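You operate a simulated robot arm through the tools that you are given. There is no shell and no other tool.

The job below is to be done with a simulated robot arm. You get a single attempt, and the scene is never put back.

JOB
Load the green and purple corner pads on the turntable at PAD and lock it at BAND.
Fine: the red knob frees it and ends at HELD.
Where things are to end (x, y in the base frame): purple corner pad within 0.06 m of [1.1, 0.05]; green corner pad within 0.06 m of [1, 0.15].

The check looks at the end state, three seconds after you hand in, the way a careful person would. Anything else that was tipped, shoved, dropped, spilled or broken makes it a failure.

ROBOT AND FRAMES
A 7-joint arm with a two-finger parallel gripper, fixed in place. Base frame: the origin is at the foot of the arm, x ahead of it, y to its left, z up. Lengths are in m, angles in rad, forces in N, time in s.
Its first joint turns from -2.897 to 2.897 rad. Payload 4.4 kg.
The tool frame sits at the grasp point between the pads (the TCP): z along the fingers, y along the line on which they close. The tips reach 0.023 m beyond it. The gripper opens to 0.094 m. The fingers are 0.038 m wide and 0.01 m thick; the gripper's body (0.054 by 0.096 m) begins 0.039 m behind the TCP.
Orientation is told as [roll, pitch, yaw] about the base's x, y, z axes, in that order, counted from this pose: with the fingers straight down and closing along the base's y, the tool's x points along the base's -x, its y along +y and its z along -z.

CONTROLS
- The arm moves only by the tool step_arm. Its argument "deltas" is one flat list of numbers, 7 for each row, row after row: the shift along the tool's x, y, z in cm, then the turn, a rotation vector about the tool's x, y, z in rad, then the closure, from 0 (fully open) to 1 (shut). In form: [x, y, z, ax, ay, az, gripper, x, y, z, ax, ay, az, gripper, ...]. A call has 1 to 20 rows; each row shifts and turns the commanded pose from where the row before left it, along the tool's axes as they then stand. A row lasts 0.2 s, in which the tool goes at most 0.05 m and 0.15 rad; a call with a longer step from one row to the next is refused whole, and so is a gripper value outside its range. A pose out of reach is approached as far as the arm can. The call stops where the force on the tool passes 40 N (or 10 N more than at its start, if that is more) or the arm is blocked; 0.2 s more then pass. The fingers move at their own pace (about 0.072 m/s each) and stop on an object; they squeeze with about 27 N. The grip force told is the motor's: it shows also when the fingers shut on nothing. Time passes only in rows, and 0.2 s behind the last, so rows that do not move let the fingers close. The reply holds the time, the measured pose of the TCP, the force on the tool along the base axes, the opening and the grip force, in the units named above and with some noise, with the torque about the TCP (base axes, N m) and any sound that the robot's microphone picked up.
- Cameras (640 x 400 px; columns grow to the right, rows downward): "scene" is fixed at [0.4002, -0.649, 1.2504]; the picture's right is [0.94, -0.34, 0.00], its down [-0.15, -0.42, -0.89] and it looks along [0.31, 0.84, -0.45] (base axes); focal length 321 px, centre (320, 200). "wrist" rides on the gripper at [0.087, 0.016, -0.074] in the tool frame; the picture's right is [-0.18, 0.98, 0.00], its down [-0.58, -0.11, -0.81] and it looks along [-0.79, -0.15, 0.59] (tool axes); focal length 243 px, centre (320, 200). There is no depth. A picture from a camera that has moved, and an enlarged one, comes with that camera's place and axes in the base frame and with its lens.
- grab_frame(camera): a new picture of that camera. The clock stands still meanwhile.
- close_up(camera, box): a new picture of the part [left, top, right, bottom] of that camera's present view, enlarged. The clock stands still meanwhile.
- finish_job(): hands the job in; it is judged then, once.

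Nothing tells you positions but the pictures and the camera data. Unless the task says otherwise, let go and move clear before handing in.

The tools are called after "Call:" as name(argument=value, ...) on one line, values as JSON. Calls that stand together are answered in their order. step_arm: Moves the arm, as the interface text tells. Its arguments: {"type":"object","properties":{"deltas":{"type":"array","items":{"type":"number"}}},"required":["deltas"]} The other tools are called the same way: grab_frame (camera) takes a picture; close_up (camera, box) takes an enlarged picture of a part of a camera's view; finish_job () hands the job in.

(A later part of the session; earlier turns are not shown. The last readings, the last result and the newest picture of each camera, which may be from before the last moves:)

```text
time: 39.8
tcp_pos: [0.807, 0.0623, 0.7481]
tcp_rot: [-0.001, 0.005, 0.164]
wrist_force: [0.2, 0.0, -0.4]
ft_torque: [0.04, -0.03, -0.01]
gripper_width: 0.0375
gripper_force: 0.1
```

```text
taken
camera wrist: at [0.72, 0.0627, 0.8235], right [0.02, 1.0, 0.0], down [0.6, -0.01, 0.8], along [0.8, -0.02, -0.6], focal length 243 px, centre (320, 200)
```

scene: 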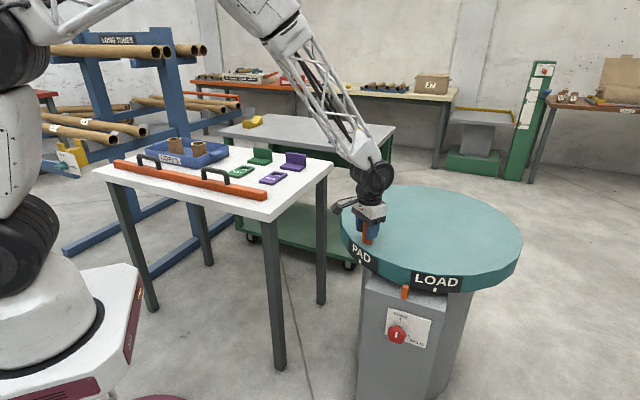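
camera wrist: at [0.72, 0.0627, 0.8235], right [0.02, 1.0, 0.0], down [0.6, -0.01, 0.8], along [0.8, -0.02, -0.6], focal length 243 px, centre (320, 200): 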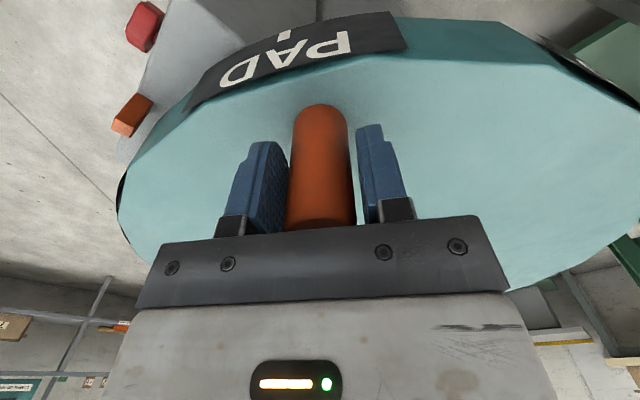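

Call:
step_arm(deltas=[-0.053, -1.614, 0, 0, 0, -0.0654, 0.6, -0.053, -1.614, 0, 0, 0, -0.0654, 0.6, -0.053, -1.614, 0, 0, 0, -0.0654, 0.6, -0.053, -1.614, 0, 0, 0, -0.0654, 0.6, -0.053, -1.614, 0, 0, 0, -0.0654, 0.6, -0.02, -0.8, 0, 0, 0, -0.033, 0.6, 0, -0.4, 0, 0, 0, -0.016, 0.6, 0, 0, 0, 0, 0, 0, 0.6])

Call:
close_up(camera="scene", box=[330, 190, 470, 310])

Call:
grab_frame(camera="wrist")

```text
time: 41.6
tcp_pos: [0.8386, -0.0258, 0.7473]
tcp_rot: [0.001, 0.003, 0.54]
wrist_force: [-1.0, 0.1, 0.0]
ft_torque: [-0.04, -0.02, -0.01]
gripper_width: 0.0378
gripper_force: 0.0
```

```text
3.33 times, centred on (400, 250) of scene
camera zoom: at [0.4002, -0.649, 1.2504], right [0.94, -0.34, 0.0], down [-0.15, -0.42, -0.89], along [0.31, 0.84, -0.45], focal length 1069 px, centre (53, 33)
```

zoom: 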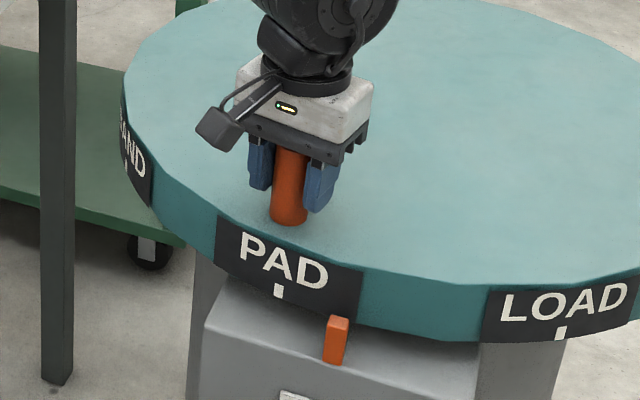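

```text
taken
camera wrist: at [0.7571, -0.0563, 0.8231], right [-0.35, 0.94, 0.0], down [0.56, 0.2, 0.8], along [0.75, 0.28, -0.6], focal length 243 px, centre (320, 200)
```

wrist: 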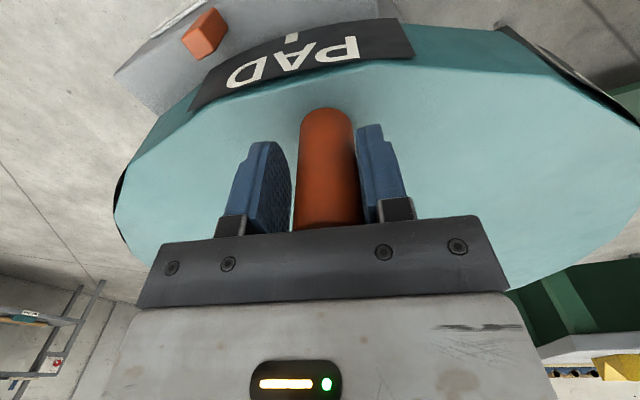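

Call:
step_arm(deltas=[-0.03, -1.235, 0, 0, 0, -0.05, 0.6, -0.03, -1.235, 0, 0, 0, -0.05, 0.6, -0.02, -0.7, 0, 0, 0, -0.03, 0.6, 0, -0.35, 0, 0, 0, -0.014, 0.6, 0, 0, 0, 0, 0, 0, 0.6, 0, 0, 0, 0, 0, 0, 0.6])

Call:
close_up(camera="scene", box=[360, 230, 460, 310])

Call:
grab_frame(camera="wrist")

```text
time: 43.0
tcp_pos: [0.8578, -0.0532, 0.7484]
tcp_rot: [0.004, 0.004, 0.682]
wrist_force: [-0.4, 0.1, 0.4]
ft_torque: [0.0, 0.02, 0.04]
gripper_width: 0.0379
gripper_force: 0.0
```

```text
5.00 times, centred on (410, 270) of scene
camera zoom: at [0.4002, -0.649, 1.2504], right [0.94, -0.34, 0.0], down [-0.15, -0.42, -0.89], along [0.31, 0.84, -0.45], focal length 1604 px, centre (-130, -150)
```

zoom: 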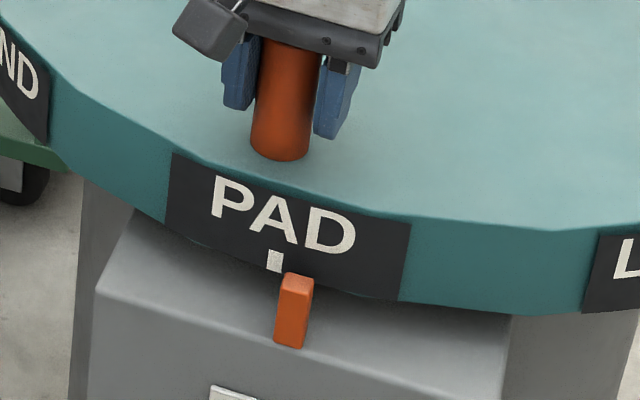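

```text
taken
camera wrist: at [0.7824, -0.0965, 0.8232], right [-0.48, 0.88, 0.0], down [0.52, 0.28, 0.8], along [0.71, 0.38, -0.59], focal length 243 px, centre (320, 200)
```

wrist: 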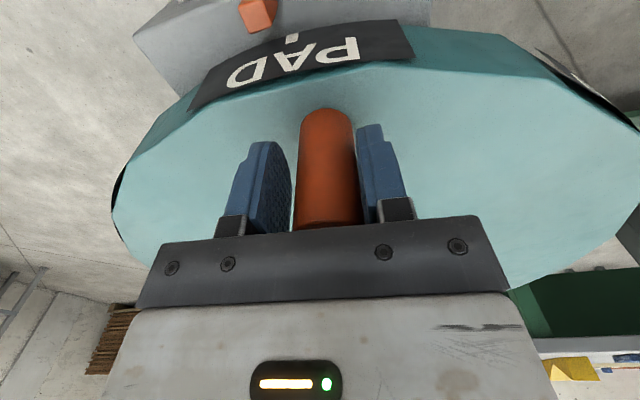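

Call:
step_arm(deltas=[-0.015, -0.6, 0, 0, 0, -0.0245, 0.6, -0.015, -0.6, 0, 0, 0, -0.0245, 0.6, 0, 0, 0, 0, 0, 0, 0.6, 0, 0, 0, 0, 0, 0, 0.6])

Call:
close_up(camera="scene", box=[360, 230, 460, 310])

```text
time: 44.0
tcp_pos: [0.8651, -0.0616, 0.7469]
tcp_rot: [0.004, 0.004, 0.731]
wrist_force: [-0.8, 0.5, 1.3]
ft_torque: [0.0, -0.03, 0.03]
gripper_width: 0.0376
gripper_force: 0.1
```

```text
5.00 times, centred on (410, 270) of scene
camera zoom: at [0.4002, -0.649, 1.2504], right [0.94, -0.34, 0.0], down [-0.15, -0.42, -0.89], along [0.31, 0.84, -0.45], focal length 1604 px, centre (-130, -150)
```

zoom: 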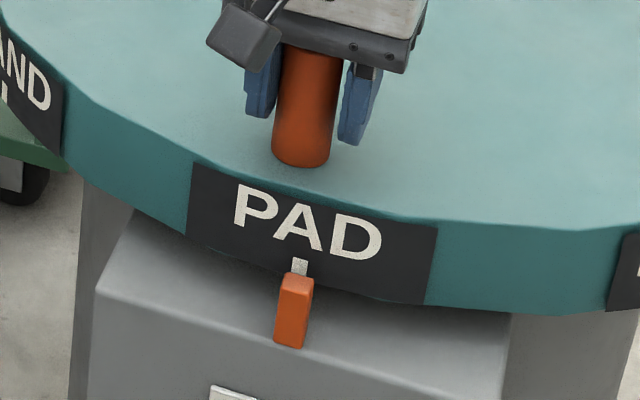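

The PAD tick is lined up with the pointer. I'll release the peg, rise, and go look closely at the pads.

Call:
step_arm(deltas=[0, 0, 0, 0, 0, 0, 0, 0, 0, 0, 0, 0, 0, 0, 0, 0, -2, 0, 0, 0, 0, 0, 0, -4, 0, 0, 0, 0, 0, 0, -4.8, 0, 0, 0, 0, 0, 0, -4.8, 0, 0, 0, 0, 0, 0, -4.8, 0, 0, 0, 0, 0, 0, -4.8, 0, 0, 0, 0, -0.2, 4.7, 0, 0, 0, 0, 0, -0.2, 4.7, 0, 0, 0, 0, 0, -0.2, 4.7, 0, 0, 0, 0, 0, -0.2, 4.7, 0, 0, 0, 0, 0, -0.2, 4.7, 0, 0, 0, 0, 0, -0.2, 4.7, 0, 0, 0, 0, 0, -0.2, 4.7, 0, 0, 0, 0, 0, -0.2, 4.7, 0, 0, 0, 0, 0, -0.2, 4.7, 0, 0, 0, 0, 0, -0.2, 4.7, 0, 0, 0, 0, 0, -0.2, 4.7, 0, 0, 0, 0, 0, -0.2, 4.7, 0, 0, 0, 0, 0])

Call:
grab_frame(camera="wrist")

Call:
grab_frame(camera="scene")

```text
time: 48.2
tcp_pos: [0.5088, 0.3746, 1.0004]
tcp_rot: [0.003, 0.002, 0.731]
wrist_force: [-0.8, -0.2, -0.1]
ft_torque: [0.01, -0.02, -0.01]
gripper_width: 0.0943
gripper_force: 0.0
```

```text
taken
camera wrist: at [0.4352, 0.3265, 1.0754], right [-0.52, 0.85, 0.0], down [0.51, 0.31, 0.8], along [0.69, 0.42, -0.59], focal length 243 px, centre (320, 200)
```

wrist: 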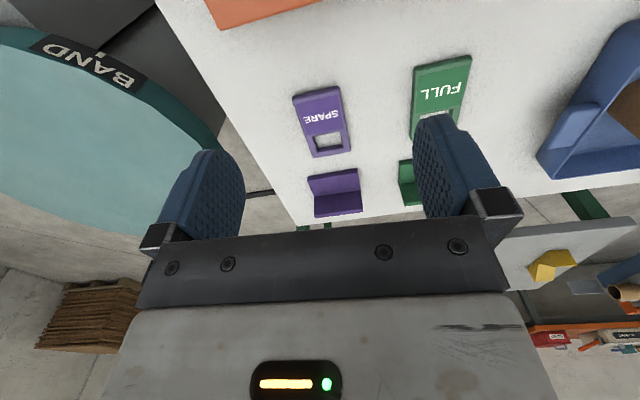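

```text
taken
```

scene: 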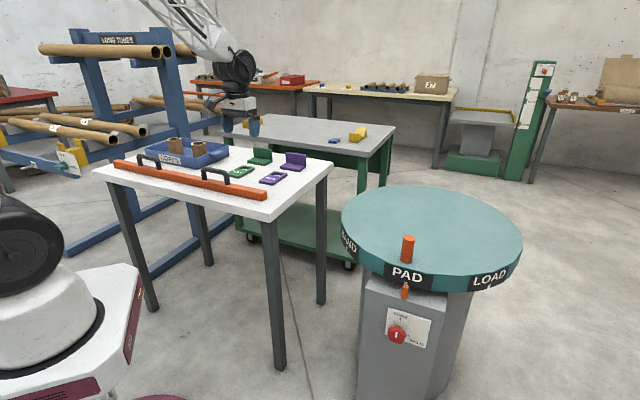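

Call:
close_up(camera="wrist", box=[290, 80, 450, 230])

Call:
close_up(camera="scene", box=[350, 220, 450, 300])

```text
2.67 times, centred on (370, 155) of wrist
camera zoom: at [0.4352, 0.3265, 1.0754], right [-0.52, 0.85, 0.0], down [0.51, 0.31, 0.8], along [0.69, 0.42, -0.59], focal length 647 px, centre (187, 320)
```

zoom: 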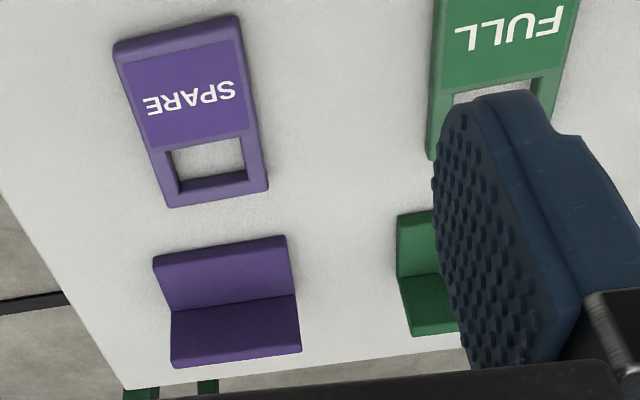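

```text
5.00 times, centred on (400, 260) of scene
camera zoom: at [0.4002, -0.649, 1.2504], right [0.94, -0.34, 0.0], down [-0.15, -0.42, -0.89], along [0.31, 0.84, -0.45], focal length 1604 px, centre (-80, -100)
```

zoom: 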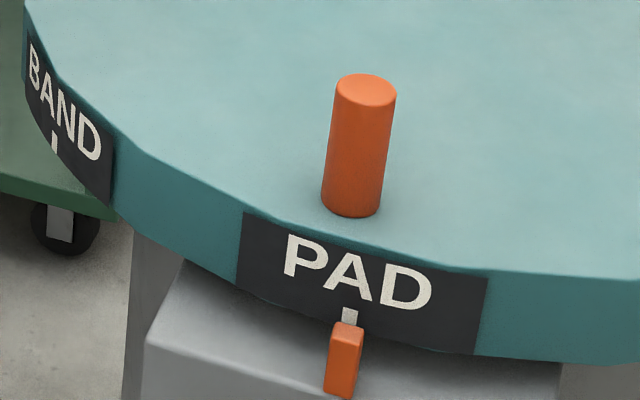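

The table is resting at PAD. The green pad's upright is centred near (0.622, 0.663) and the purple one's near (0.733, 0.546), with the upright tops at z of about 0.838. I'll turn the gripper to close across the uprights and hover over the green one.

Call:
step_arm(deltas=[0, 0, 0, 0, 0, 0.1428, 0, 0, 0, 0, 0, 0, 0.1428, 0, 0, 0, 0, 0, 0, 0.1428, 0, 0, 0, 0, 0, 0, 0.1428, 0, 0, 0, 0, 0, 0, 0.1428, 0, 0, 0, 0, 0, 0, 0.1428, 0, 0, 0, 0, 0, 0, 0.1428, 0, 0, 0, 0, 0, 0, 0.1428, 0, 0, 0, 0, 0, 0, 0.1428, 0, 0, 0, 0, 0, 0, 0.1428, 0, 1.4, 4.19, 0, 0, 0, 0, 0, 1.4, 4.19, 0, 0, 0, 0, 0, 1.4, 4.19, 0, 0, 0, 0, 0, 1.4, 4.19, 0, 0, 0, 0, 0, 1.4, 4.19, 0, 0, 0, 0, 0, 1.4, 4.19, 0, 0, 0, 0, 0, 1.4, 4.19, 0, 0, 0, 0, 0])

Call:
grab_frame(camera="wrist")

Call:
grab_frame(camera="scene")

```text
time: 51.8
tcp_pos: [0.6219, 0.6613, 1.0005]
tcp_rot: [-0.003, 0.003, -0.698]
wrist_force: [0.4, 0.1, -0.3]
ft_torque: [-0.02, -0.02, 0.01]
gripper_width: 0.0943
gripper_force: 0.2
```

```text
taken
camera wrist: at [0.5673, 0.7278, 1.0756], right [0.77, 0.64, 0.0], down [0.38, -0.46, 0.8], along [0.51, -0.62, -0.59], focal length 243 px, centre (320, 200)
```

wrist: 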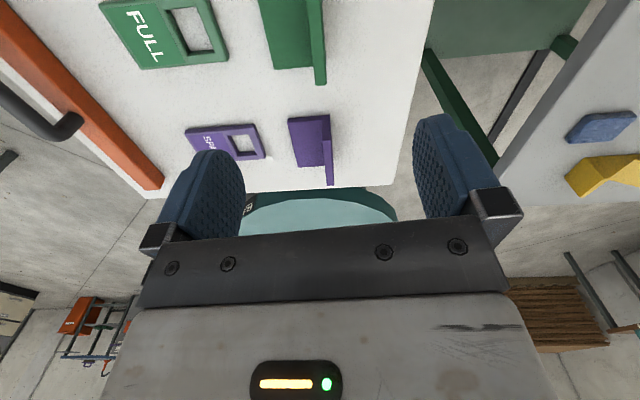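

```text
taken
```

scene: 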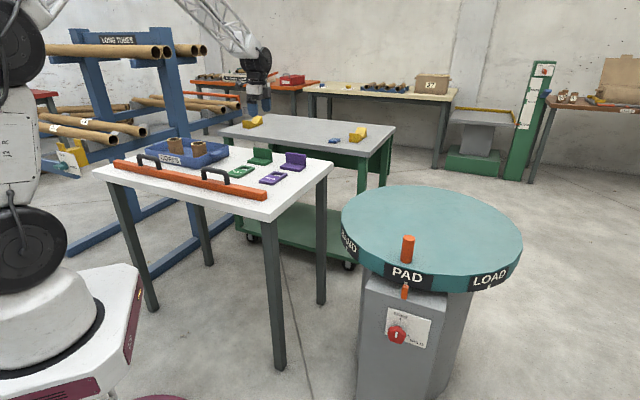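

Call:
close_up(camera="wrist", box=[240, 0, 400, 100])

Call:
close_up(camera="wrist", box=[260, 90, 400, 190])

```text
4.00 times, centred on (320, 50) of wrist
camera zoom: at [0.5673, 0.7278, 1.0756], right [0.77, 0.64, 0.0], down [0.38, -0.46, 0.8], along [0.51, -0.62, -0.59], focal length 970 px, centre (320, 800)
```

zoom: 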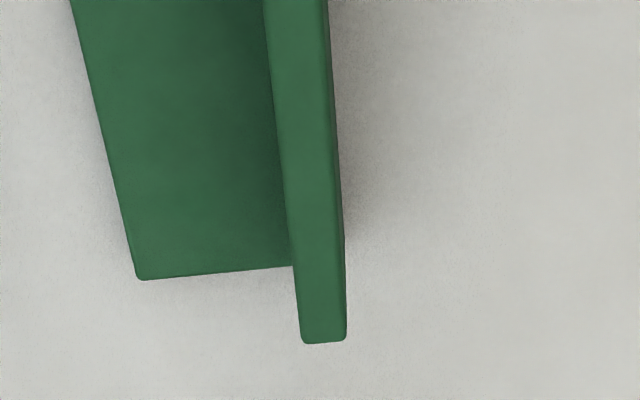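

```text
4.00 times, centred on (330, 140) of wrist
camera zoom: at [0.5673, 0.7278, 1.0756], right [0.77, 0.64, 0.0], down [0.38, -0.46, 0.8], along [0.51, -0.62, -0.59], focal length 970 px, centre (280, 440)
```

zoom: 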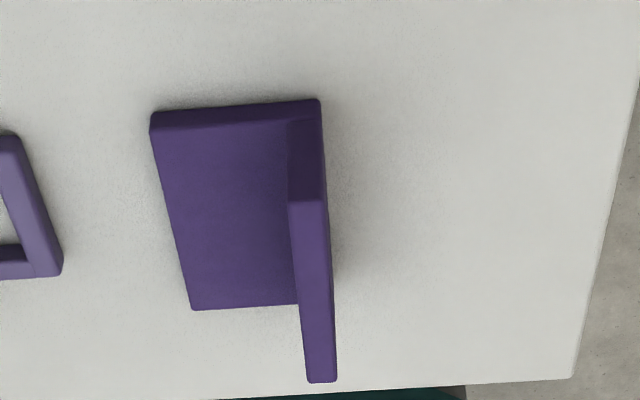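

The close views put the uprights along about 134°, the green one centred near (0.6185, 0.660) and 11.5 mm thick. I'll turn slightly to match and descend partway.

Call:
step_arm(deltas=[0.18, -0.32, 0, 0, 0, 0.105, 0, 0, 0, 4.5, 0, 0, 0, 0, 0, 0, 4.5, 0, 0, 0, 0, 0, 0, 3.5, 0, 0, 0, 0])

Call:
grab_frame(camera="wrist")

Call:
close_up(camera="scene", box=[200, 100, 340, 200])

```text
time: 52.8
tcp_pos: [0.6183, 0.6606, 0.8757]
tcp_rot: [-0.003, 0.005, -0.801]
wrist_force: [0.0, 0.7, -0.6]
ft_torque: [-0.02, -0.03, 0.01]
gripper_width: 0.094
gripper_force: 0.1
```

```text
taken
camera wrist: at [0.5707, 0.7332, 0.9513], right [0.83, 0.55, 0.0], down [0.33, -0.49, 0.8], along [0.44, -0.67, -0.59], focal length 243 px, centre (320, 200)
```

wrist: 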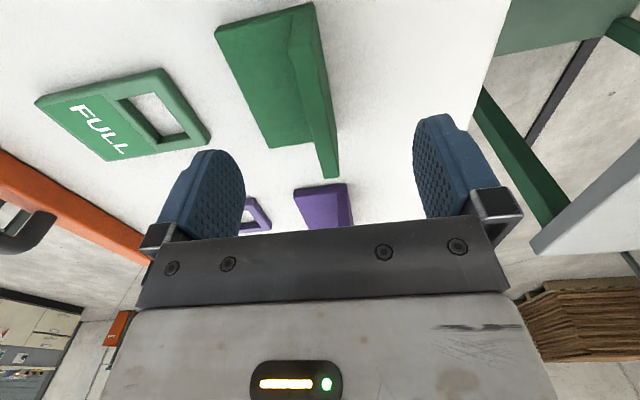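

```text
4.00 times, centred on (270, 150) of scene
camera zoom: at [0.4002, -0.649, 1.2504], right [0.94, -0.34, 0.0], down [-0.15, -0.42, -0.89], along [0.31, 0.84, -0.45], focal length 1283 px, centre (520, 400)
```

zoom: 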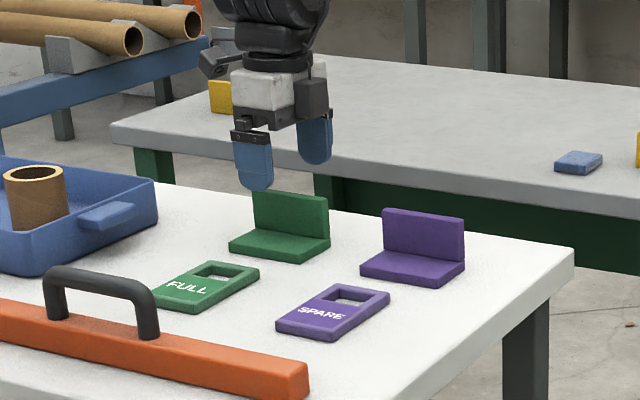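

The upright lies between the fingers and is nearly parallel to the pads. I'll descend the last 5.4 cm and close.

Call:
step_arm(deltas=[0.5, 0.1, 2, 0, 0, -0.03, 0, 0, 0, 2, 0, 0, 0, 0, 0, 0, 1.4, 0, 0, 0, 0, 0, 0, 0, 0, 0, 0, 1, 0, 0, 0, 0, 0, 0, 1, 0, 0, 0, 0, 0, 0, 1, 0, 0, 0, 0, 0, 0, 1, 0, 0, 0, 0, 0, 0, 1])

Call:
grab_frame(camera="wrist")

Call:
close_up(camera="scene", box=[200, 100, 340, 200])

```text
time: 54.6
tcp_pos: [0.6143, 0.6634, 0.8225]
tcp_rot: [-0.003, 0.004, -0.772]
wrist_force: [-0.5, -0.1, 1.1]
ft_torque: [-0.05, 0.03, -0.01]
gripper_width: 0.0113
gripper_force: 27.6
```

```text
taken
camera wrist: at [0.5654, 0.7353, 0.8968], right [0.82, 0.58, 0.0], down [0.34, -0.48, 0.8], along [0.46, -0.66, -0.59], focal length 243 px, centre (320, 200)
```

wrist: 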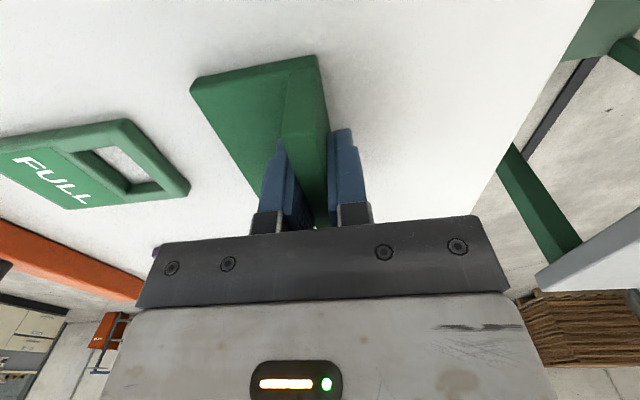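

```text
4.00 times, centred on (270, 150) of scene
camera zoom: at [0.4002, -0.649, 1.2504], right [0.94, -0.34, 0.0], down [-0.15, -0.42, -0.89], along [0.31, 0.84, -0.45], focal length 1283 px, centre (520, 400)
```

zoom: 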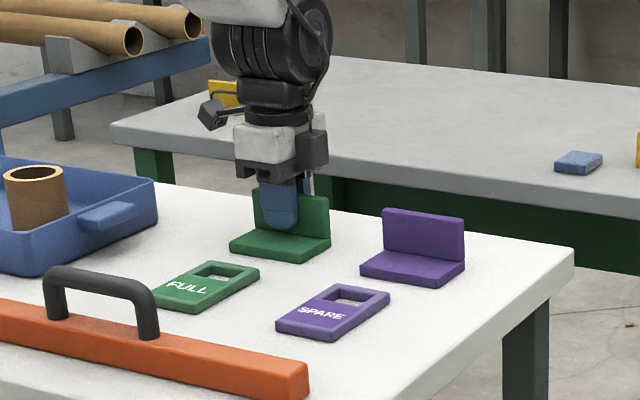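

The green pad is gripped (11.3 mm, 27 N). Now I'll lift it and check.

Call:
step_arm(deltas=[0, 0, -1, 0, 0, 0, 1, 0, 0, -2, 0, 0, 0, 1, 0, 0, -4, 0, 0, 0, 1, 0, 0, -4, 0, 0, 0, 1, 0, 0, -4, 0, 0, 0, 1, 0, 0, 0, 0, 0, 0, 1])

Call:
grab_frame(camera="scene")

Call:
grab_frame(camera="wrist")

```text
time: 56.0
tcp_pos: [0.6157, 0.6638, 0.9721]
tcp_rot: [-0.004, 0.004, -0.773]
wrist_force: [0.3, -0.3, -0.2]
ft_torque: [-0.03, 0.02, -0.01]
gripper_width: 0.0112
gripper_force: 27.2
```

```text
taken
```

scene: 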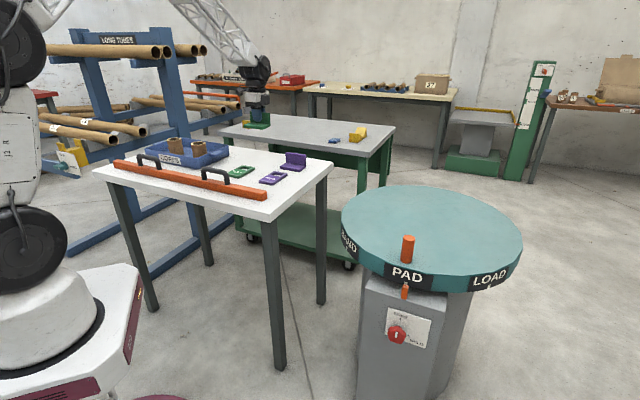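

```text
taken
camera wrist: at [0.566, 0.7344, 1.0474], right [0.82, 0.58, 0.0], down [0.34, -0.48, 0.8], along [0.46, -0.66, -0.59], focal length 243 px, centre (320, 200)
```

wrist: 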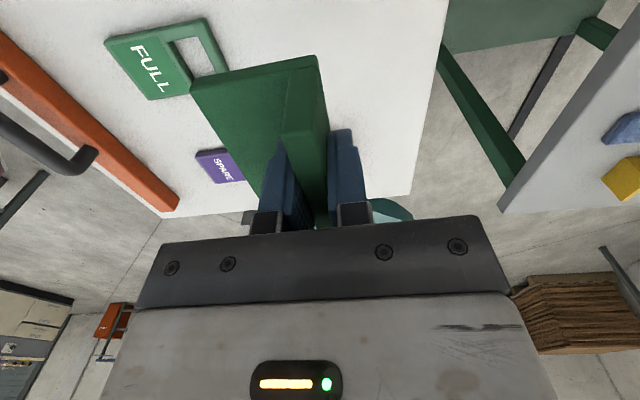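

Call:
step_arm(deltas=[-4.2, -2.17, 0, 0, 0, 0, 1, -4.2, -2.17, 0, 0, 0, 0, 1, -4.2, -2.17, 0, 0, 0, 0, 1, -4.2, -2.17, 0, 0, 0, 0, 1, -4.2, -2.17, 0, 0, 0, 0, 1, -4.2, -2.17, 0, 0, 0, 0, 1, -4.2, -2.17, 0, 0, 0, 0, 1, 0, 0, 0, 0, 0, -0.1378, 1, 0, 0, 0, 0, 0, -0.1378, 1, 0, 0, 0, 0, 0, -0.1378, 1, 0, 0, 0, 0, 0, -0.1378, 1, 0, 0, 0, 0, 0, -0.1378, 1, 0, 0, 0, 0, 0, -0.1378, 1, 0, 0, 0, 0, 0, -0.1378, 1, 0, 0, 0, 0, 0, -0.1378, 1, 0, 0, 0, 0, 0, -0.1378, 1, 0, 0, 0, 0, 0, -0.1378, 1, 0, 0, 0, 0, 0, -0.1378, 1, 0, 0, 0, 0, 0, -0.1378, 1, 0, 0, 0, 0, 0, -0.1378, 1])

Call:
grab_frame(camera="scene")

```text
time: 60.2
tcp_pos: [0.72, 0.3493, 0.9712]
tcp_rot: [0.004, 0.001, 1.023]
wrist_force: [-0.6, 0.0, 0.6]
ft_torque: [0.01, -0.02, 0.02]
gripper_width: 0.0113
gripper_force: 27.0
```

```text
taken
```

scene: 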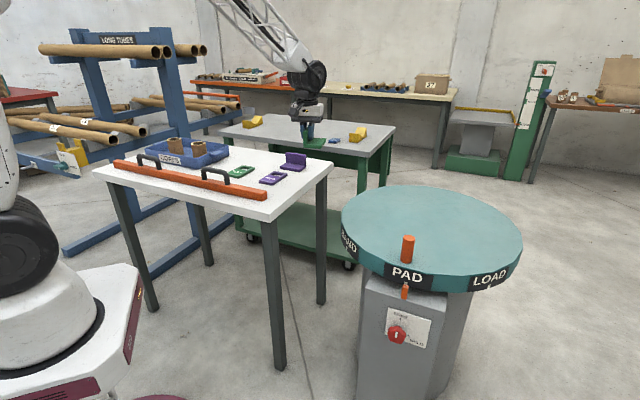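

Call:
step_arm(deltas=[0, 0, 0, 0, 0, -0.1416, 1, 0, 0, 0, 0, 0, -0.1416, 1, 0, 0, 0, 0, 0, -0.1416, 1, 0, 0, 0, 0, 0, -0.1416, 1, 0, 0, 0, 0, 0, -0.1416, 1, 2.83, -3.09, 1.5, 0, 0, 0, 1, 2.83, -3.09, 1.5, 0, 0, 0, 1, 2.83, -3.09, 1.5, 0, 0, 0, 1, 2.83, -3.09, 1.5, 0, 0, 0, 1, 2.83, -3.09, 1.5, 0, 0, 0, 1, 2.83, -3.09, 1.5, 0, 0, 0, 1, 2.83, -3.09, 1.5, 0, 0, 0, 1, 2.83, -3.09, 1.5, 0, 0, 0, 1])

Call:
grab_frame(camera="scene")

Call:
grab_frame(camera="wrist")

```text
time: 63.0
tcp_pos: [0.9997, 0.1663, 0.8517]
tcp_rot: [0.002, -0.001, 1.729]
wrist_force: [0.2, -0.2, -0.6]
ft_torque: [0.03, 0.04, 0.03]
gripper_width: 0.0115
gripper_force: 27.0
```

```text
taken
```

scene: 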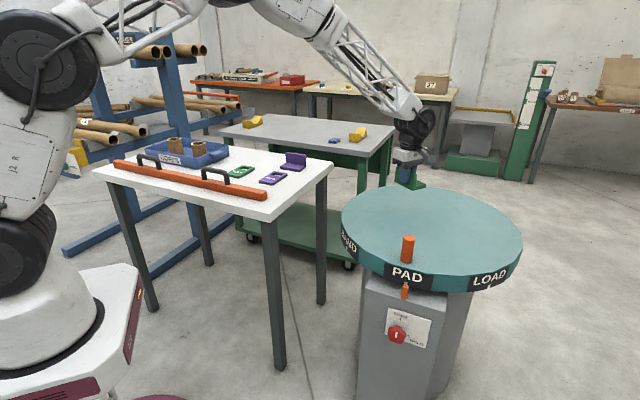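

```text
taken
camera wrist: at [0.9986, 0.0775, 0.9263], right [-1.0, 0.03, 0.0], down [0.02, 0.59, 0.81], along [0.02, 0.81, -0.59], focal length 243 px, centre (320, 200)
```

wrist: 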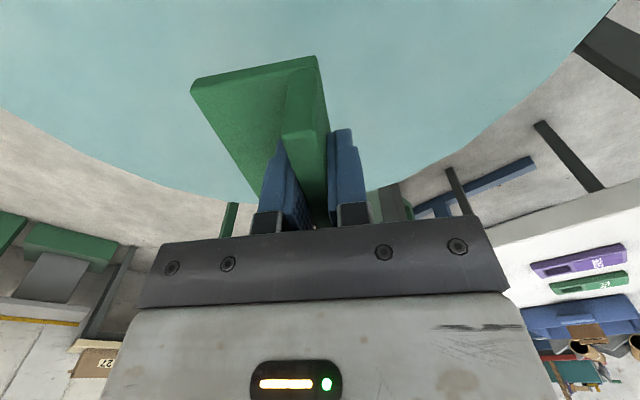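

Out to x=1.0 there's no reach problem. I'll go on to the green spot (pad centre at about 1.05, 0.17 with the table at PAD) and lower it to just above the top.

Call:
step_arm(deltas=[0.2, -1.05, 2.5, 0, 0, 0, 1, 0.2, -1.05, 2.5, 0, 0, 0, 1, 0, 0, 2.5, 0, 0, 0, 1])

Call:
close_up(camera="scene", box=[330, 120, 530, 270])

Call:
grab_frame(camera="wrist")

```text
time: 63.8
tcp_pos: [1.0196, 0.1645, 0.7754]
tcp_rot: [0.003, -0.001, 1.728]
wrist_force: [0.3, 0.6, 0.3]
ft_torque: [-0.02, -0.01, -0.02]
gripper_width: 0.0111
gripper_force: 27.1
```

```text
2.67 times, centred on (430, 195) of scene
camera zoom: at [0.4002, -0.649, 1.2504], right [0.94, -0.34, 0.0], down [-0.15, -0.42, -0.89], along [0.31, 0.84, -0.45], focal length 855 px, centre (27, 213)
```

zoom: 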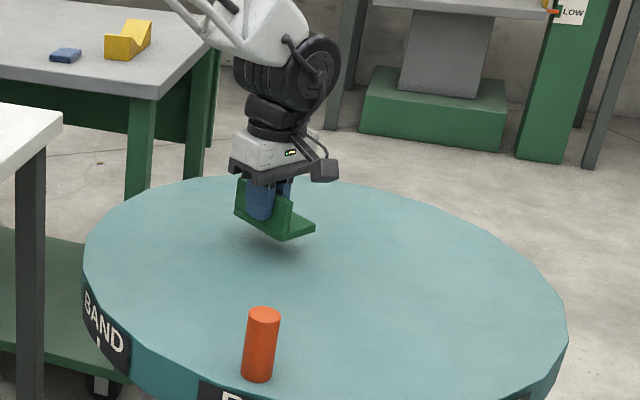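

```text
taken
camera wrist: at [1.0196, 0.0753, 0.8505], right [-1.0, 0.03, 0.0], down [0.02, 0.59, 0.81], along [0.02, 0.81, -0.59], focal length 243 px, centre (320, 200)
```

wrist: 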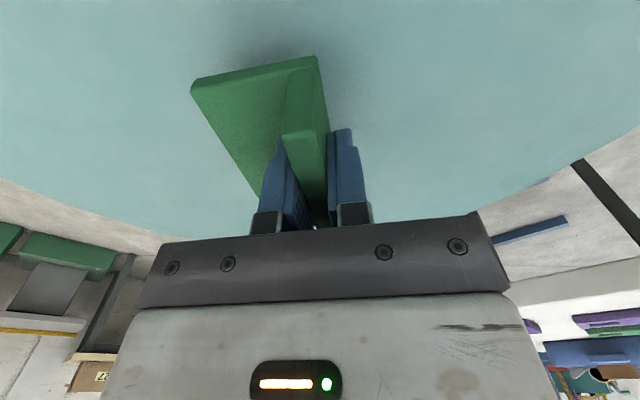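

Call:
step_arm(deltas=[0, 0, 1.2, 0, 0, 0, 1, 0, 0, 1.0, 0, 0, 0, 1])

Call:
close_up(camera="scene", box=[370, 160, 470, 240])

```text
time: 64.4
tcp_pos: [1.0201, 0.1651, 0.7539]
tcp_rot: [0.004, 0.0, 1.728]
wrist_force: [1.2, 0.9, 0.2]
ft_torque: [-0.05, 0.06, 0.02]
gripper_width: 0.0113
gripper_force: 26.8
```

```text
5.00 times, centred on (420, 200) of scene
camera zoom: at [0.4002, -0.649, 1.2504], right [0.94, -0.34, 0.0], down [-0.15, -0.42, -0.89], along [0.31, 0.84, -0.45], focal length 1604 px, centre (-180, 200)
```

zoom: 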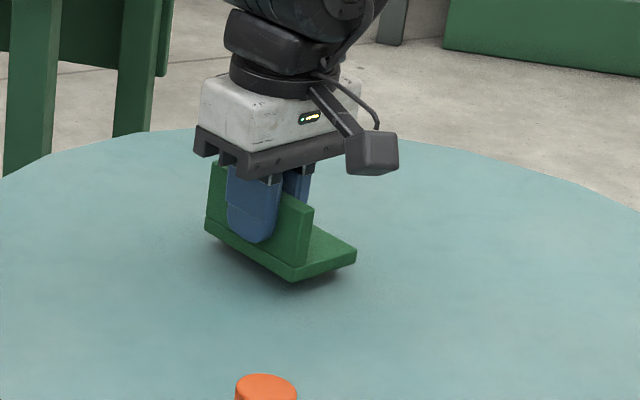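

Call:
step_arm(deltas=[0, 0, 0.3, 0, 0, 0, 1, 0, 0, 0.2, 0, 0, 0, 1])

```text
time: 65.0
tcp_pos: [1.0209, 0.1662, 0.7477]
tcp_rot: [0.003, -0.002, 1.729]
wrist_force: [-0.3, -0.3, 0.0]
ft_torque: [0.01, -0.01, 0.02]
gripper_width: 0.0114
gripper_force: 26.9
```

Call:
step_arm(deltas=[0, 0, 0.15, 0, 0, 0, 1, 0, 0, 0.15, 0, 0, 0, 1])

Call:
close_up(camera="scene", box=[390, 180, 450, 230])

```text
time: 65.6
tcp_pos: [1.0198, 0.1647, 0.7432]
tcp_rot: [0.006, 0.001, 1.729]
wrist_force: [0.5, -0.3, -0.9]
ft_torque: [0.03, -0.02, -0.01]
gripper_width: 0.0113
gripper_force: 27.5
```

```text
8.00 times, centred on (420, 205) of scene
camera zoom: at [0.4002, -0.649, 1.2504], right [0.94, -0.34, 0.0], down [-0.15, -0.42, -0.89], along [0.31, 0.84, -0.45], focal length 2566 px, centre (-480, 160)
```

zoom: 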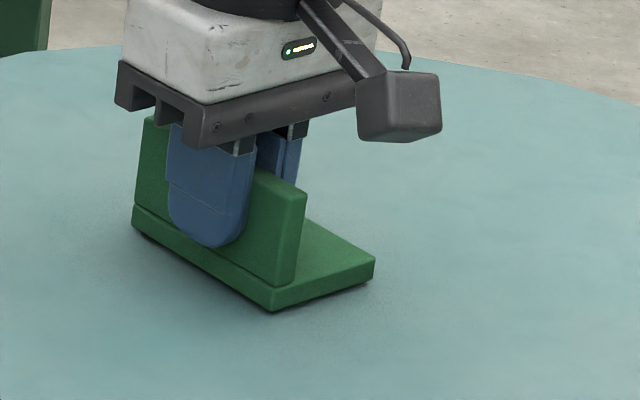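

Call:
step_arm(deltas=[0, 0, 0.15, 0, 0, 0, 1, 0, 0, 0.1, 0, 0, 0, 1])

```text
time: 66.2
tcp_pos: [1.0212, 0.1647, 0.7424]
tcp_rot: [0.005, 0.0, 1.728]
wrist_force: [0.1, 0.3, 0.6]
ft_torque: [-0.02, 0.03, -0.04]
gripper_width: 0.0114
gripper_force: 26.5
```

Call:
step_arm(deltas=[0, 0, 0.15, 0, 0, 0, 1, 0, 0, 0.1, 0, 0, 0, 1])

```text
time: 66.8
tcp_pos: [1.0207, 0.1632, 0.7407]
tcp_rot: [0.003, -0.001, 1.728]
wrist_force: [-6.0, 0.6, 17.1]
ft_torque: [-0.37, -0.17, -0.09]
gripper_width: 0.0115
gripper_force: 26.9
```

Contact was felt at z=0.741. I'll release and lift straight up.

Call:
step_arm(deltas=[0, 0, -0.1, 0, 0, 0, 0.8, 0, 0, 0, 0, 0, 0, 0.5, 0, 0, 0, 0, 0, 0, 0, 0, 0, 0, 0, 0, 0, 0, 0, 0, 0, 0, 0, 0, 0, 0, 0, -2, 0, 0, 0, 0, 0, 0, -4, 0, 0, 0, 0, 0, 0, -4, 0, 0, 0, 0, 0, 0, -4, 0, 0, 0, 0])

Call:
grab_frame(camera="wrist")

Call:
close_up(camera="scene", box=[330, 150, 530, 300])

```text
time: 68.8
tcp_pos: [1.0198, 0.1641, 0.8808]
tcp_rot: [0.004, 0.002, 1.728]
wrist_force: [0.8, 0.2, 0.0]
ft_torque: [0.02, -0.01, 0.02]
gripper_width: 0.0938
gripper_force: 0.1
```

```text
taken
camera wrist: at [1.0197, 0.0743, 0.9548], right [-1.0, 0.03, 0.01], down [0.02, 0.59, 0.81], along [0.02, 0.81, -0.59], focal length 243 px, centre (320, 200)
```

wrist: 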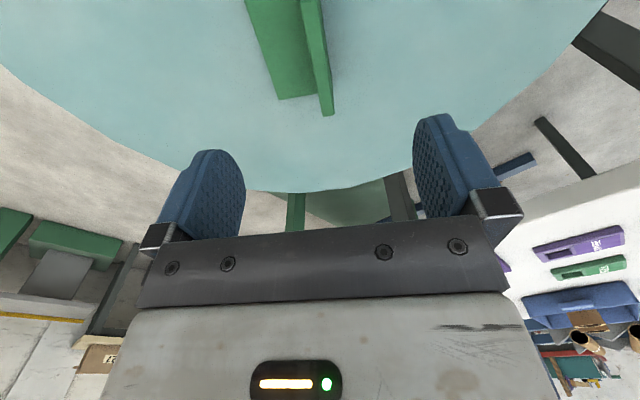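

```text
2.67 times, centred on (430, 225) of scene
camera zoom: at [0.4002, -0.649, 1.2504], right [0.94, -0.34, 0.0], down [-0.15, -0.42, -0.89], along [0.31, 0.84, -0.45], focal length 855 px, centre (27, 133)
```

zoom: 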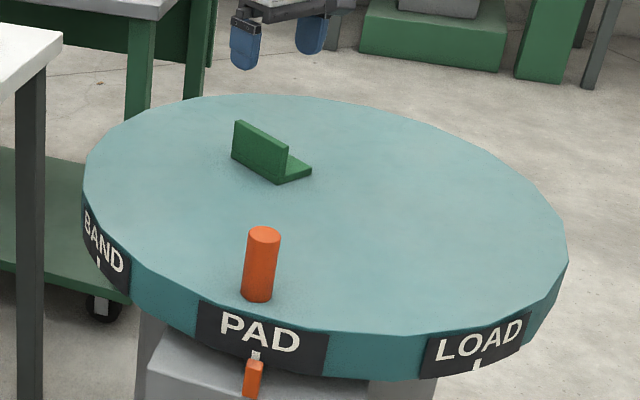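

The green pad stands on the turntable and the table is still at PAD. Now back for the purple pad.

Call:
step_arm(deltas=[-2.89, 3.34, -1.2, 0, 0, 0, 0, -2.89, 3.34, -1.2, 0, 0, 0, 0, -2.89, 3.34, -1.2, 0, 0, 0, 0, -2.89, 3.34, -1.2, 0, 0, 0, 0, -2.89, 3.34, -1.2, 0, 0, 0, 0, -2.89, 3.34, -1.2, 0, 0, 0, 0, -2.89, 3.34, -1.2, 0, 0, 0, 0, -2.89, 3.34, -1.2, 0, 0, 0, 0, 0, 0, 0, 0, 0, 0.1393, 0, 0, 0, 0, 0, 0, 0.1393, 0, 0, 0, 0, 0, 0, 0.1393, 0, 0, 0, 0, 0, 0, 0.1393, 0, 0, 0, 0, 0, 0, 0.1393, 0, 0, 0, 0, 0, 0, 0.1393, 0, 0, 0, 0, 0, 0, 0.1393, 0, 0, 0, 0, 0, 0, 0.1393, 0, 0, 0, 0, 0, 0, 0.1393, 0, 0, 0, 0, 0, 0, 0.1393, 0, 0, 0, 0, 0, 0, 0.1393, 0, 0, 0, 0, 0, 0, 0.1393, 0])

Call:
step_arm(deltas=[0, 0, 0, 0, 0, 0.1393, 0, 0, 0, 0, 0, 0, 0.1393, 0, 0, 0, 0, 0, 0, 0.1393, 0, 0, 0, 0, 0, 0, 0.1393, 0, 0, 0, 0, 0, 0, 0.1393, 0, 0, 0, 0, 0, 0, 0.1393, 0])

```text
time: 73.0
tcp_pos: [0.7221, 0.3514, 0.9784]
tcp_rot: [0.0, 0.005, 0.056]
wrist_force: [0.2, -0.4, 0.0]
ft_torque: [0.02, 0.0, -0.03]
gripper_width: 0.0941
gripper_force: 0.2
```

```text
time: 74.4
tcp_pos: [0.7211, 0.3519, 0.9776]
tcp_rot: [-0.004, 0.003, -0.782]
wrist_force: [0.0, 0.4, 0.1]
ft_torque: [-0.03, 0.01, -0.01]
gripper_width: 0.094
gripper_force: 0.0
```

Call:
step_arm(deltas=[3.32, 3.63, 0, 0, 0, 0, 0, 3.32, 3.63, 0, 0, 0, 0, 0, 3.32, 3.63, 0, 0, 0, 0, 0, 3.32, 3.63, 0, 0, 0, 0, 0, 0, 0, 4.8, 0, 0, 0, 0, 0, 0, 4.8, 0, 0, 0, 0])

Call:
close_up(camera="wrist", box=[190, 0, 450, 200])

Call:
close_up(camera="scene", box=[200, 100, 340, 200])

```text
time: 75.8
tcp_pos: [0.7286, 0.5471, 0.8833]
tcp_rot: [-0.001, 0.004, -0.779]
wrist_force: [1.0, -0.4, 0.6]
ft_torque: [0.0, 0.01, 0.0]
gripper_width: 0.094
gripper_force: 0.0
```

```text
2.00 times, centred on (320, 100) of wrist
camera zoom: at [0.6796, 0.6186, 0.958], right [0.82, 0.57, 0.0], down [0.34, -0.49, 0.8], along [0.46, -0.66, -0.59], focal length 485 px, centre (320, 400)
```

zoom: 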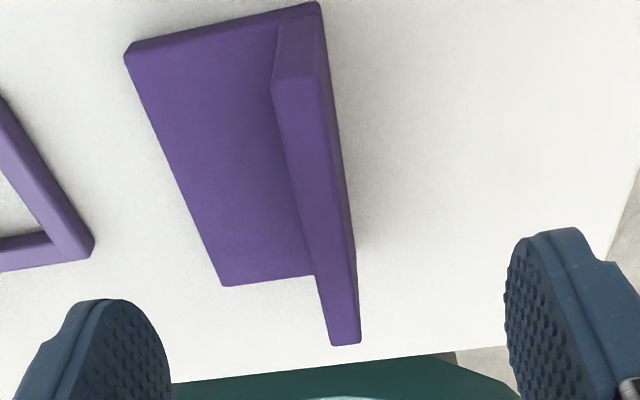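

```text
4.00 times, centred on (270, 150) of scene
camera zoom: at [0.4002, -0.649, 1.2504], right [0.94, -0.34, 0.0], down [-0.15, -0.42, -0.89], along [0.31, 0.84, -0.45], focal length 1283 px, centre (520, 400)
```

zoom: 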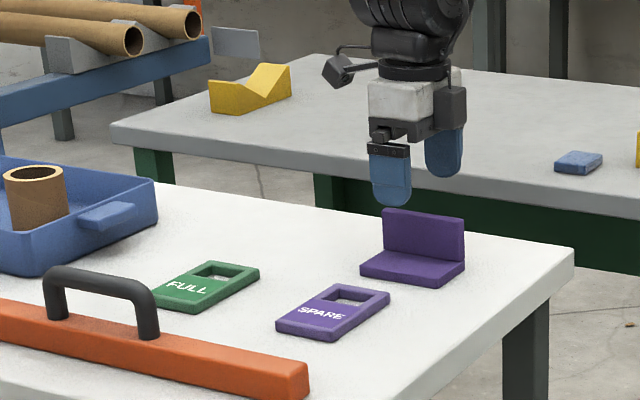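

The purple upright is centred to within 2 mm. I'll descend, close and lift.

Call:
step_arm(deltas=[0.2, 0.15, 2.5, 0, 0, 0, 0, 0, 0, 2.2, 0, 0, 0, 0, 0, 0, 1.4, 0, 0, 0, 0, 0, 0, 0, 0, 0, 0, 1, 0, 0, 0, 0, 0, 0, 1, 0, 0, 0, 0, 0, 0, 1, 0, 0, 0, 0, 0, 0, 1, 0, 0, 0, 0, 0, 0, 1])

Call:
step_arm(deltas=[0, 0, -1, 0, 0, 0, 1, 0, 0, -2, 0, 0, 0, 1, 0, 0, -4, 0, 0, 0, 1, 0, 0, -4, 0, 0, 0, 1, 0, 0, -4, 0, 0, 0, 1, 0, 0, 0, 0, 0, 0, 1])

Call:
grab_frame(camera="wrist")

Call:
grab_frame(camera="scene")

```text
time: 77.6
tcp_pos: [0.7276, 0.5486, 0.8209]
tcp_rot: [-0.003, 0.002, -0.779]
wrist_force: [-0.8, 0.2, 0.6]
ft_torque: [0.03, 0.03, 0.02]
gripper_width: 0.0111
gripper_force: 26.7
```

```text
time: 79.0
tcp_pos: [0.7276, 0.5501, 0.9709]
tcp_rot: [-0.003, 0.003, -0.777]
wrist_force: [0.2, 0.1, -0.2]
ft_torque: [-0.02, -0.01, 0.01]
gripper_width: 0.0112
gripper_force: 27.1
```

```text
taken
camera wrist: at [0.6788, 0.6209, 1.0462], right [0.82, 0.57, 0.0], down [0.34, -0.49, 0.8], along [0.46, -0.66, -0.59], focal length 243 px, centre (320, 200)
```

wrist: 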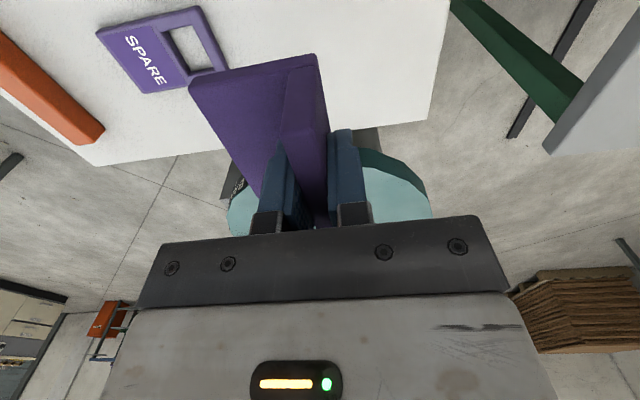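

```text
taken
```

scene: 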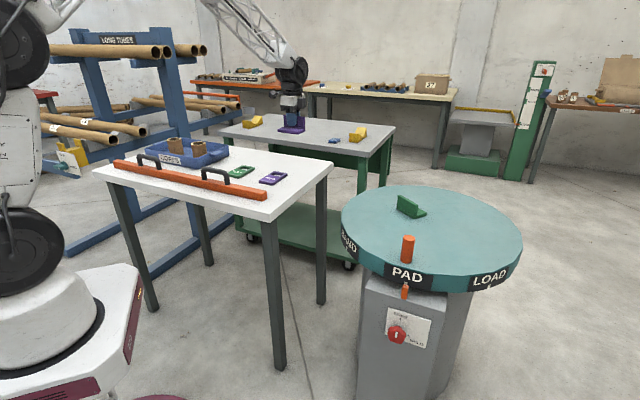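

The purple pad is lifted. I'll carry it over toward its place (centre about 1.05, 0.03 with the table at PAD), turned the same way.

Call:
step_arm(deltas=[-2.83, -3.06, 0, 0, 0, 0, 1, -2.83, -3.06, 0, 0, 0, 0, 1, -2.83, -3.06, 0, 0, 0, 0, 1, -2.83, -3.06, 0, 0, 0, 0, 1, -2.83, -3.06, 0, 0, 0, 0, 1, -2.83, -3.06, 0, 0, 0, 0, 1, 0, 0, 0, 0, 0, -0.1398, 1, 0, 0, 0, 0, 0, -0.1398, 1, 0, 0, 0, 0, 0, -0.1398, 1, 0, 0, 0, 0, 0, -0.1398, 1, 0, 0, 0, 0, 0, -0.1398, 1, 0, 0, 0, 0, 0, -0.1398, 1, 0, 0, 0, 0, 0, -0.1398, 1, 0, 0, 0, 0, 0, -0.1398, 1, 0, 0, 0, 0, 0, -0.1398, 1, 0, 0, 0, 0, 0, -0.1398, 1, 0, 0, 0, 0, 0, -0.1398, 1, 0, 0, 0, 0, 0, -0.1398, 1, 0, 0, 0, 0, 0, -0.1398, 1, 0, 0, 0, 0, 0, -0.1398, 1])

Call:
step_arm(deltas=[0, 0, 0, 0, 0, -0.1398, 1, 0, 0, 0, 0, 0, -0.1398, 1, 0, 0, 0, 0, 0, -0.1398, 1])

```text
time: 83.2
tcp_pos: [0.7211, 0.3004, 0.9701]
tcp_rot: [0.004, 0.001, 1.18]
wrist_force: [0.2, -0.4, -1.2]
ft_torque: [-0.01, 0.01, 0.02]
gripper_width: 0.0112
gripper_force: 27.5
```

```text
time: 84.0
tcp_pos: [0.7207, 0.3, 0.9714]
tcp_rot: [0.005, -0.001, 1.6]
wrist_force: [-0.3, 0.5, -0.1]
ft_torque: [-0.02, 0.01, 0.01]
gripper_width: 0.0113
gripper_force: 26.8
```

Call:
step_arm(deltas=[4.51, -0.19, 0.3, 0, 0, 0, 1, 4.51, -0.19, 0.3, 0, 0, 0, 1, 4.51, -0.19, 0.3, 0, 0, 0, 1, 4.51, -0.19, 0.3, 0, 0, 0, 1, 4.51, -0.19, 0.3, 0, 0, 0, 1, 4.51, -0.19, 0.3, 0, 0, 0, 1, 0.13, -4.33, 1.33, 0, 0, 0, 1, 0.13, -4.33, 1.33, 0, 0, 0, 1, 0.13, -4.33, 1.33, 0, 0, 0, 1, 0.13, -4.33, 1.33, 0, 0, 0, 1, 0.13, -4.33, 1.33, 0, 0, 0, 1, 0.13, -4.33, 1.33, 0, 0, 0, 1])

Call:
close_up(camera="scene", box=[330, 120, 530, 270])

Call:
grab_frame(camera="wrist")

```text
time: 86.6
tcp_pos: [0.9988, 0.0284, 0.8728]
tcp_rot: [0.004, 0.0, 1.599]
wrist_force: [-0.3, -0.2, -0.3]
ft_torque: [0.04, 0.03, -0.02]
gripper_width: 0.0112
gripper_force: 26.7
```

```text
2.67 times, centred on (430, 195) of scene
camera zoom: at [0.4002, -0.649, 1.2504], right [0.94, -0.34, 0.0], down [-0.15, -0.42, -0.89], along [0.31, 0.84, -0.45], focal length 855 px, centre (27, 213)
```

zoom: 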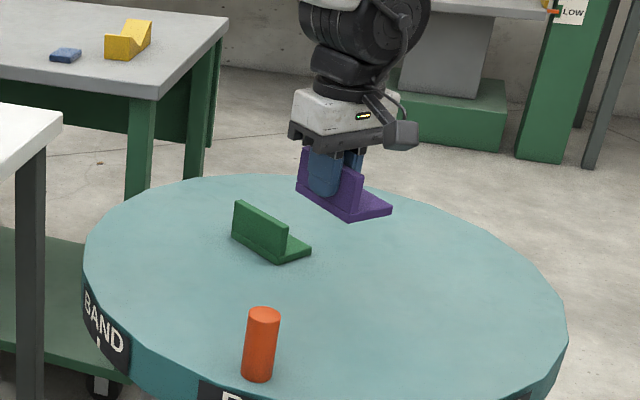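

```text
taken
camera wrist: at [0.9864, -0.0588, 0.9473], right [-0.99, 0.16, 0.0], down [0.1, 0.58, 0.81], along [0.12, 0.8, -0.59], focal length 243 px, centre (320, 200)
```

wrist: 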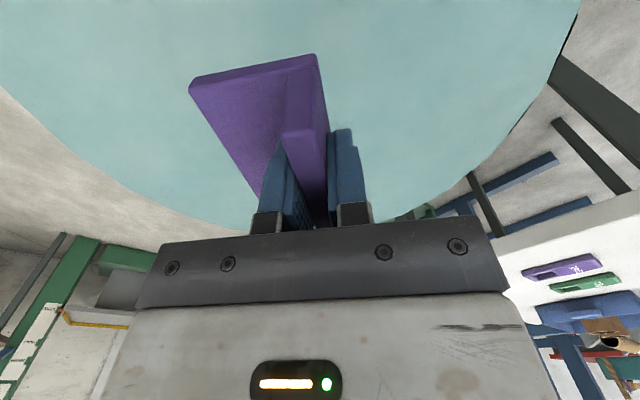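

Call:
step_arm(deltas=[0, -1.1, 3.5, 0, 0, 0, 1, 0, -1.1, 3.5, 0, 0, 0, 1, 0, 0, 3, 0, 0, 0, 1, 0, 0, 1.5, 0, 0, 0, 1])

Call:
step_arm(deltas=[0, 0, 0.5, 0, 0, 0, 1, 0, 0, 0.3, 0, 0, 0, 1])

Call:
close_up(camera="scene", box=[380, 160, 480, 240])

```text
time: 87.6
tcp_pos: [1.0208, 0.0301, 0.7566]
tcp_rot: [0.006, -0.001, 1.598]
wrist_force: [0.0, 0.6, -0.3]
ft_torque: [0.01, -0.04, -0.01]
gripper_width: 0.0113
gripper_force: 27.1
```

```text
time: 88.2
tcp_pos: [1.0193, 0.0297, 0.7485]
tcp_rot: [0.006, 0.0, 1.599]
wrist_force: [0.2, -0.3, -0.6]
ft_torque: [-0.03, 0.01, 0.06]
gripper_width: 0.0112
gripper_force: 27.1
```

```text
5.00 times, centred on (430, 200) of scene
camera zoom: at [0.4002, -0.649, 1.2504], right [0.94, -0.34, 0.0], down [-0.15, -0.42, -0.89], along [0.31, 0.84, -0.45], focal length 1604 px, centre (-230, 200)
```

zoom: 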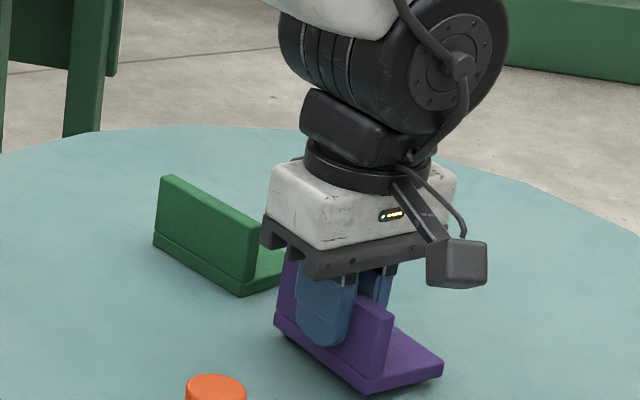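

Call:
step_arm(deltas=[0, 0, 0.3, 0, 0, 0, 1, 0, 0, 0.2, 0, 0, 0, 1])

Call:
step_arm(deltas=[0, 0, 0.15, 0, 0, 0, 1, 0, 0, 0.1, 0, 0, 0, 1])

```text
time: 88.8
tcp_pos: [1.0191, 0.031, 0.744]
tcp_rot: [0.006, 0.001, 1.599]
wrist_force: [-0.2, 0.2, -0.4]
ft_torque: [0.0, 0.0, -0.02]
gripper_width: 0.0115
gripper_force: 26.5
```

```text
time: 89.4
tcp_pos: [1.0202, 0.0293, 0.7409]
tcp_rot: [0.006, 0.001, 1.598]
wrist_force: [0.5, 0.3, -0.6]
ft_torque: [0.03, -0.01, 0.0]
gripper_width: 0.0112
gripper_force: 26.8
```

Call:
step_arm(deltas=[0, 0, 0.15, 0, 0, 0, 1, 0, 0, 0.1, 0, 0, 0, 1])

```text
time: 90.0
tcp_pos: [1.0199, 0.0301, 0.7414]
tcp_rot: [0.001, -0.001, 1.598]
wrist_force: [-1.5, 0.7, 16.7]
ft_torque: [-0.59, -0.24, 0.02]
gripper_width: 0.0113
gripper_force: 26.6
```

The purple pad is in contact. Now to release and rise.

Call:
step_arm(deltas=[0, 0, -0.1, 0, 0, 0, 0.8, 0, 0, 0, 0, 0, 0, 0.5, 0, 0, 0, 0, 0, 0, 0, 0, 0, 0, 0, 0, 0, 0, 0, 0, 0, 0, 0, 0, 0, 0, 0, -2, 0, 0, 0, 0, 0, 0, -4, 0, 0, 0, 0, 0, 0, -4, 0, 0, 0, 0, 0, 0, -4, 0, 0, 0, 0])

Call:
close_up(camera="scene", box=[330, 160, 530, 310])

Call:
grab_frame(camera="wrist")

```text
time: 92.0
tcp_pos: [1.0195, 0.0296, 0.8786]
tcp_rot: [0.007, 0.0, 1.599]
wrist_force: [0.0, 1.4, -0.3]
ft_torque: [-0.01, 0.01, -0.01]
gripper_width: 0.094
gripper_force: 0.0
```

```text
2.67 times, centred on (430, 235) of scene
camera zoom: at [0.4002, -0.649, 1.2504], right [0.94, -0.34, 0.0], down [-0.15, -0.42, -0.89], along [0.31, 0.84, -0.45], focal length 855 px, centre (27, 107)
```

zoom: 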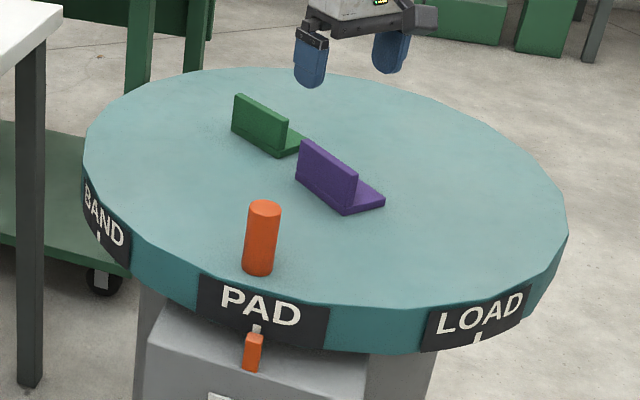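

```text
taken
camera wrist: at [1.0076, -0.0585, 0.9531], right [-0.99, 0.16, 0.01], down [0.1, 0.58, 0.81], along [0.12, 0.8, -0.59], focal length 243 px, centre (320, 200)
```

wrist: 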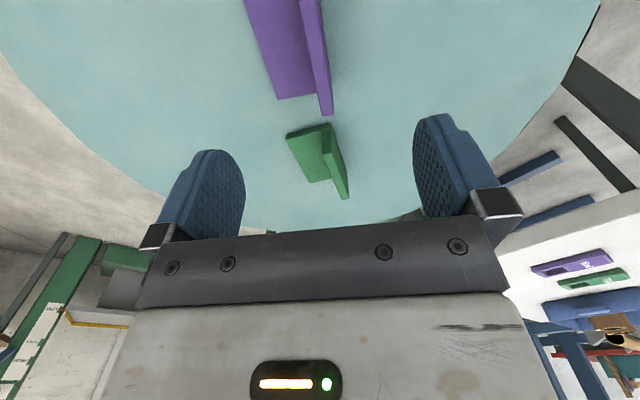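

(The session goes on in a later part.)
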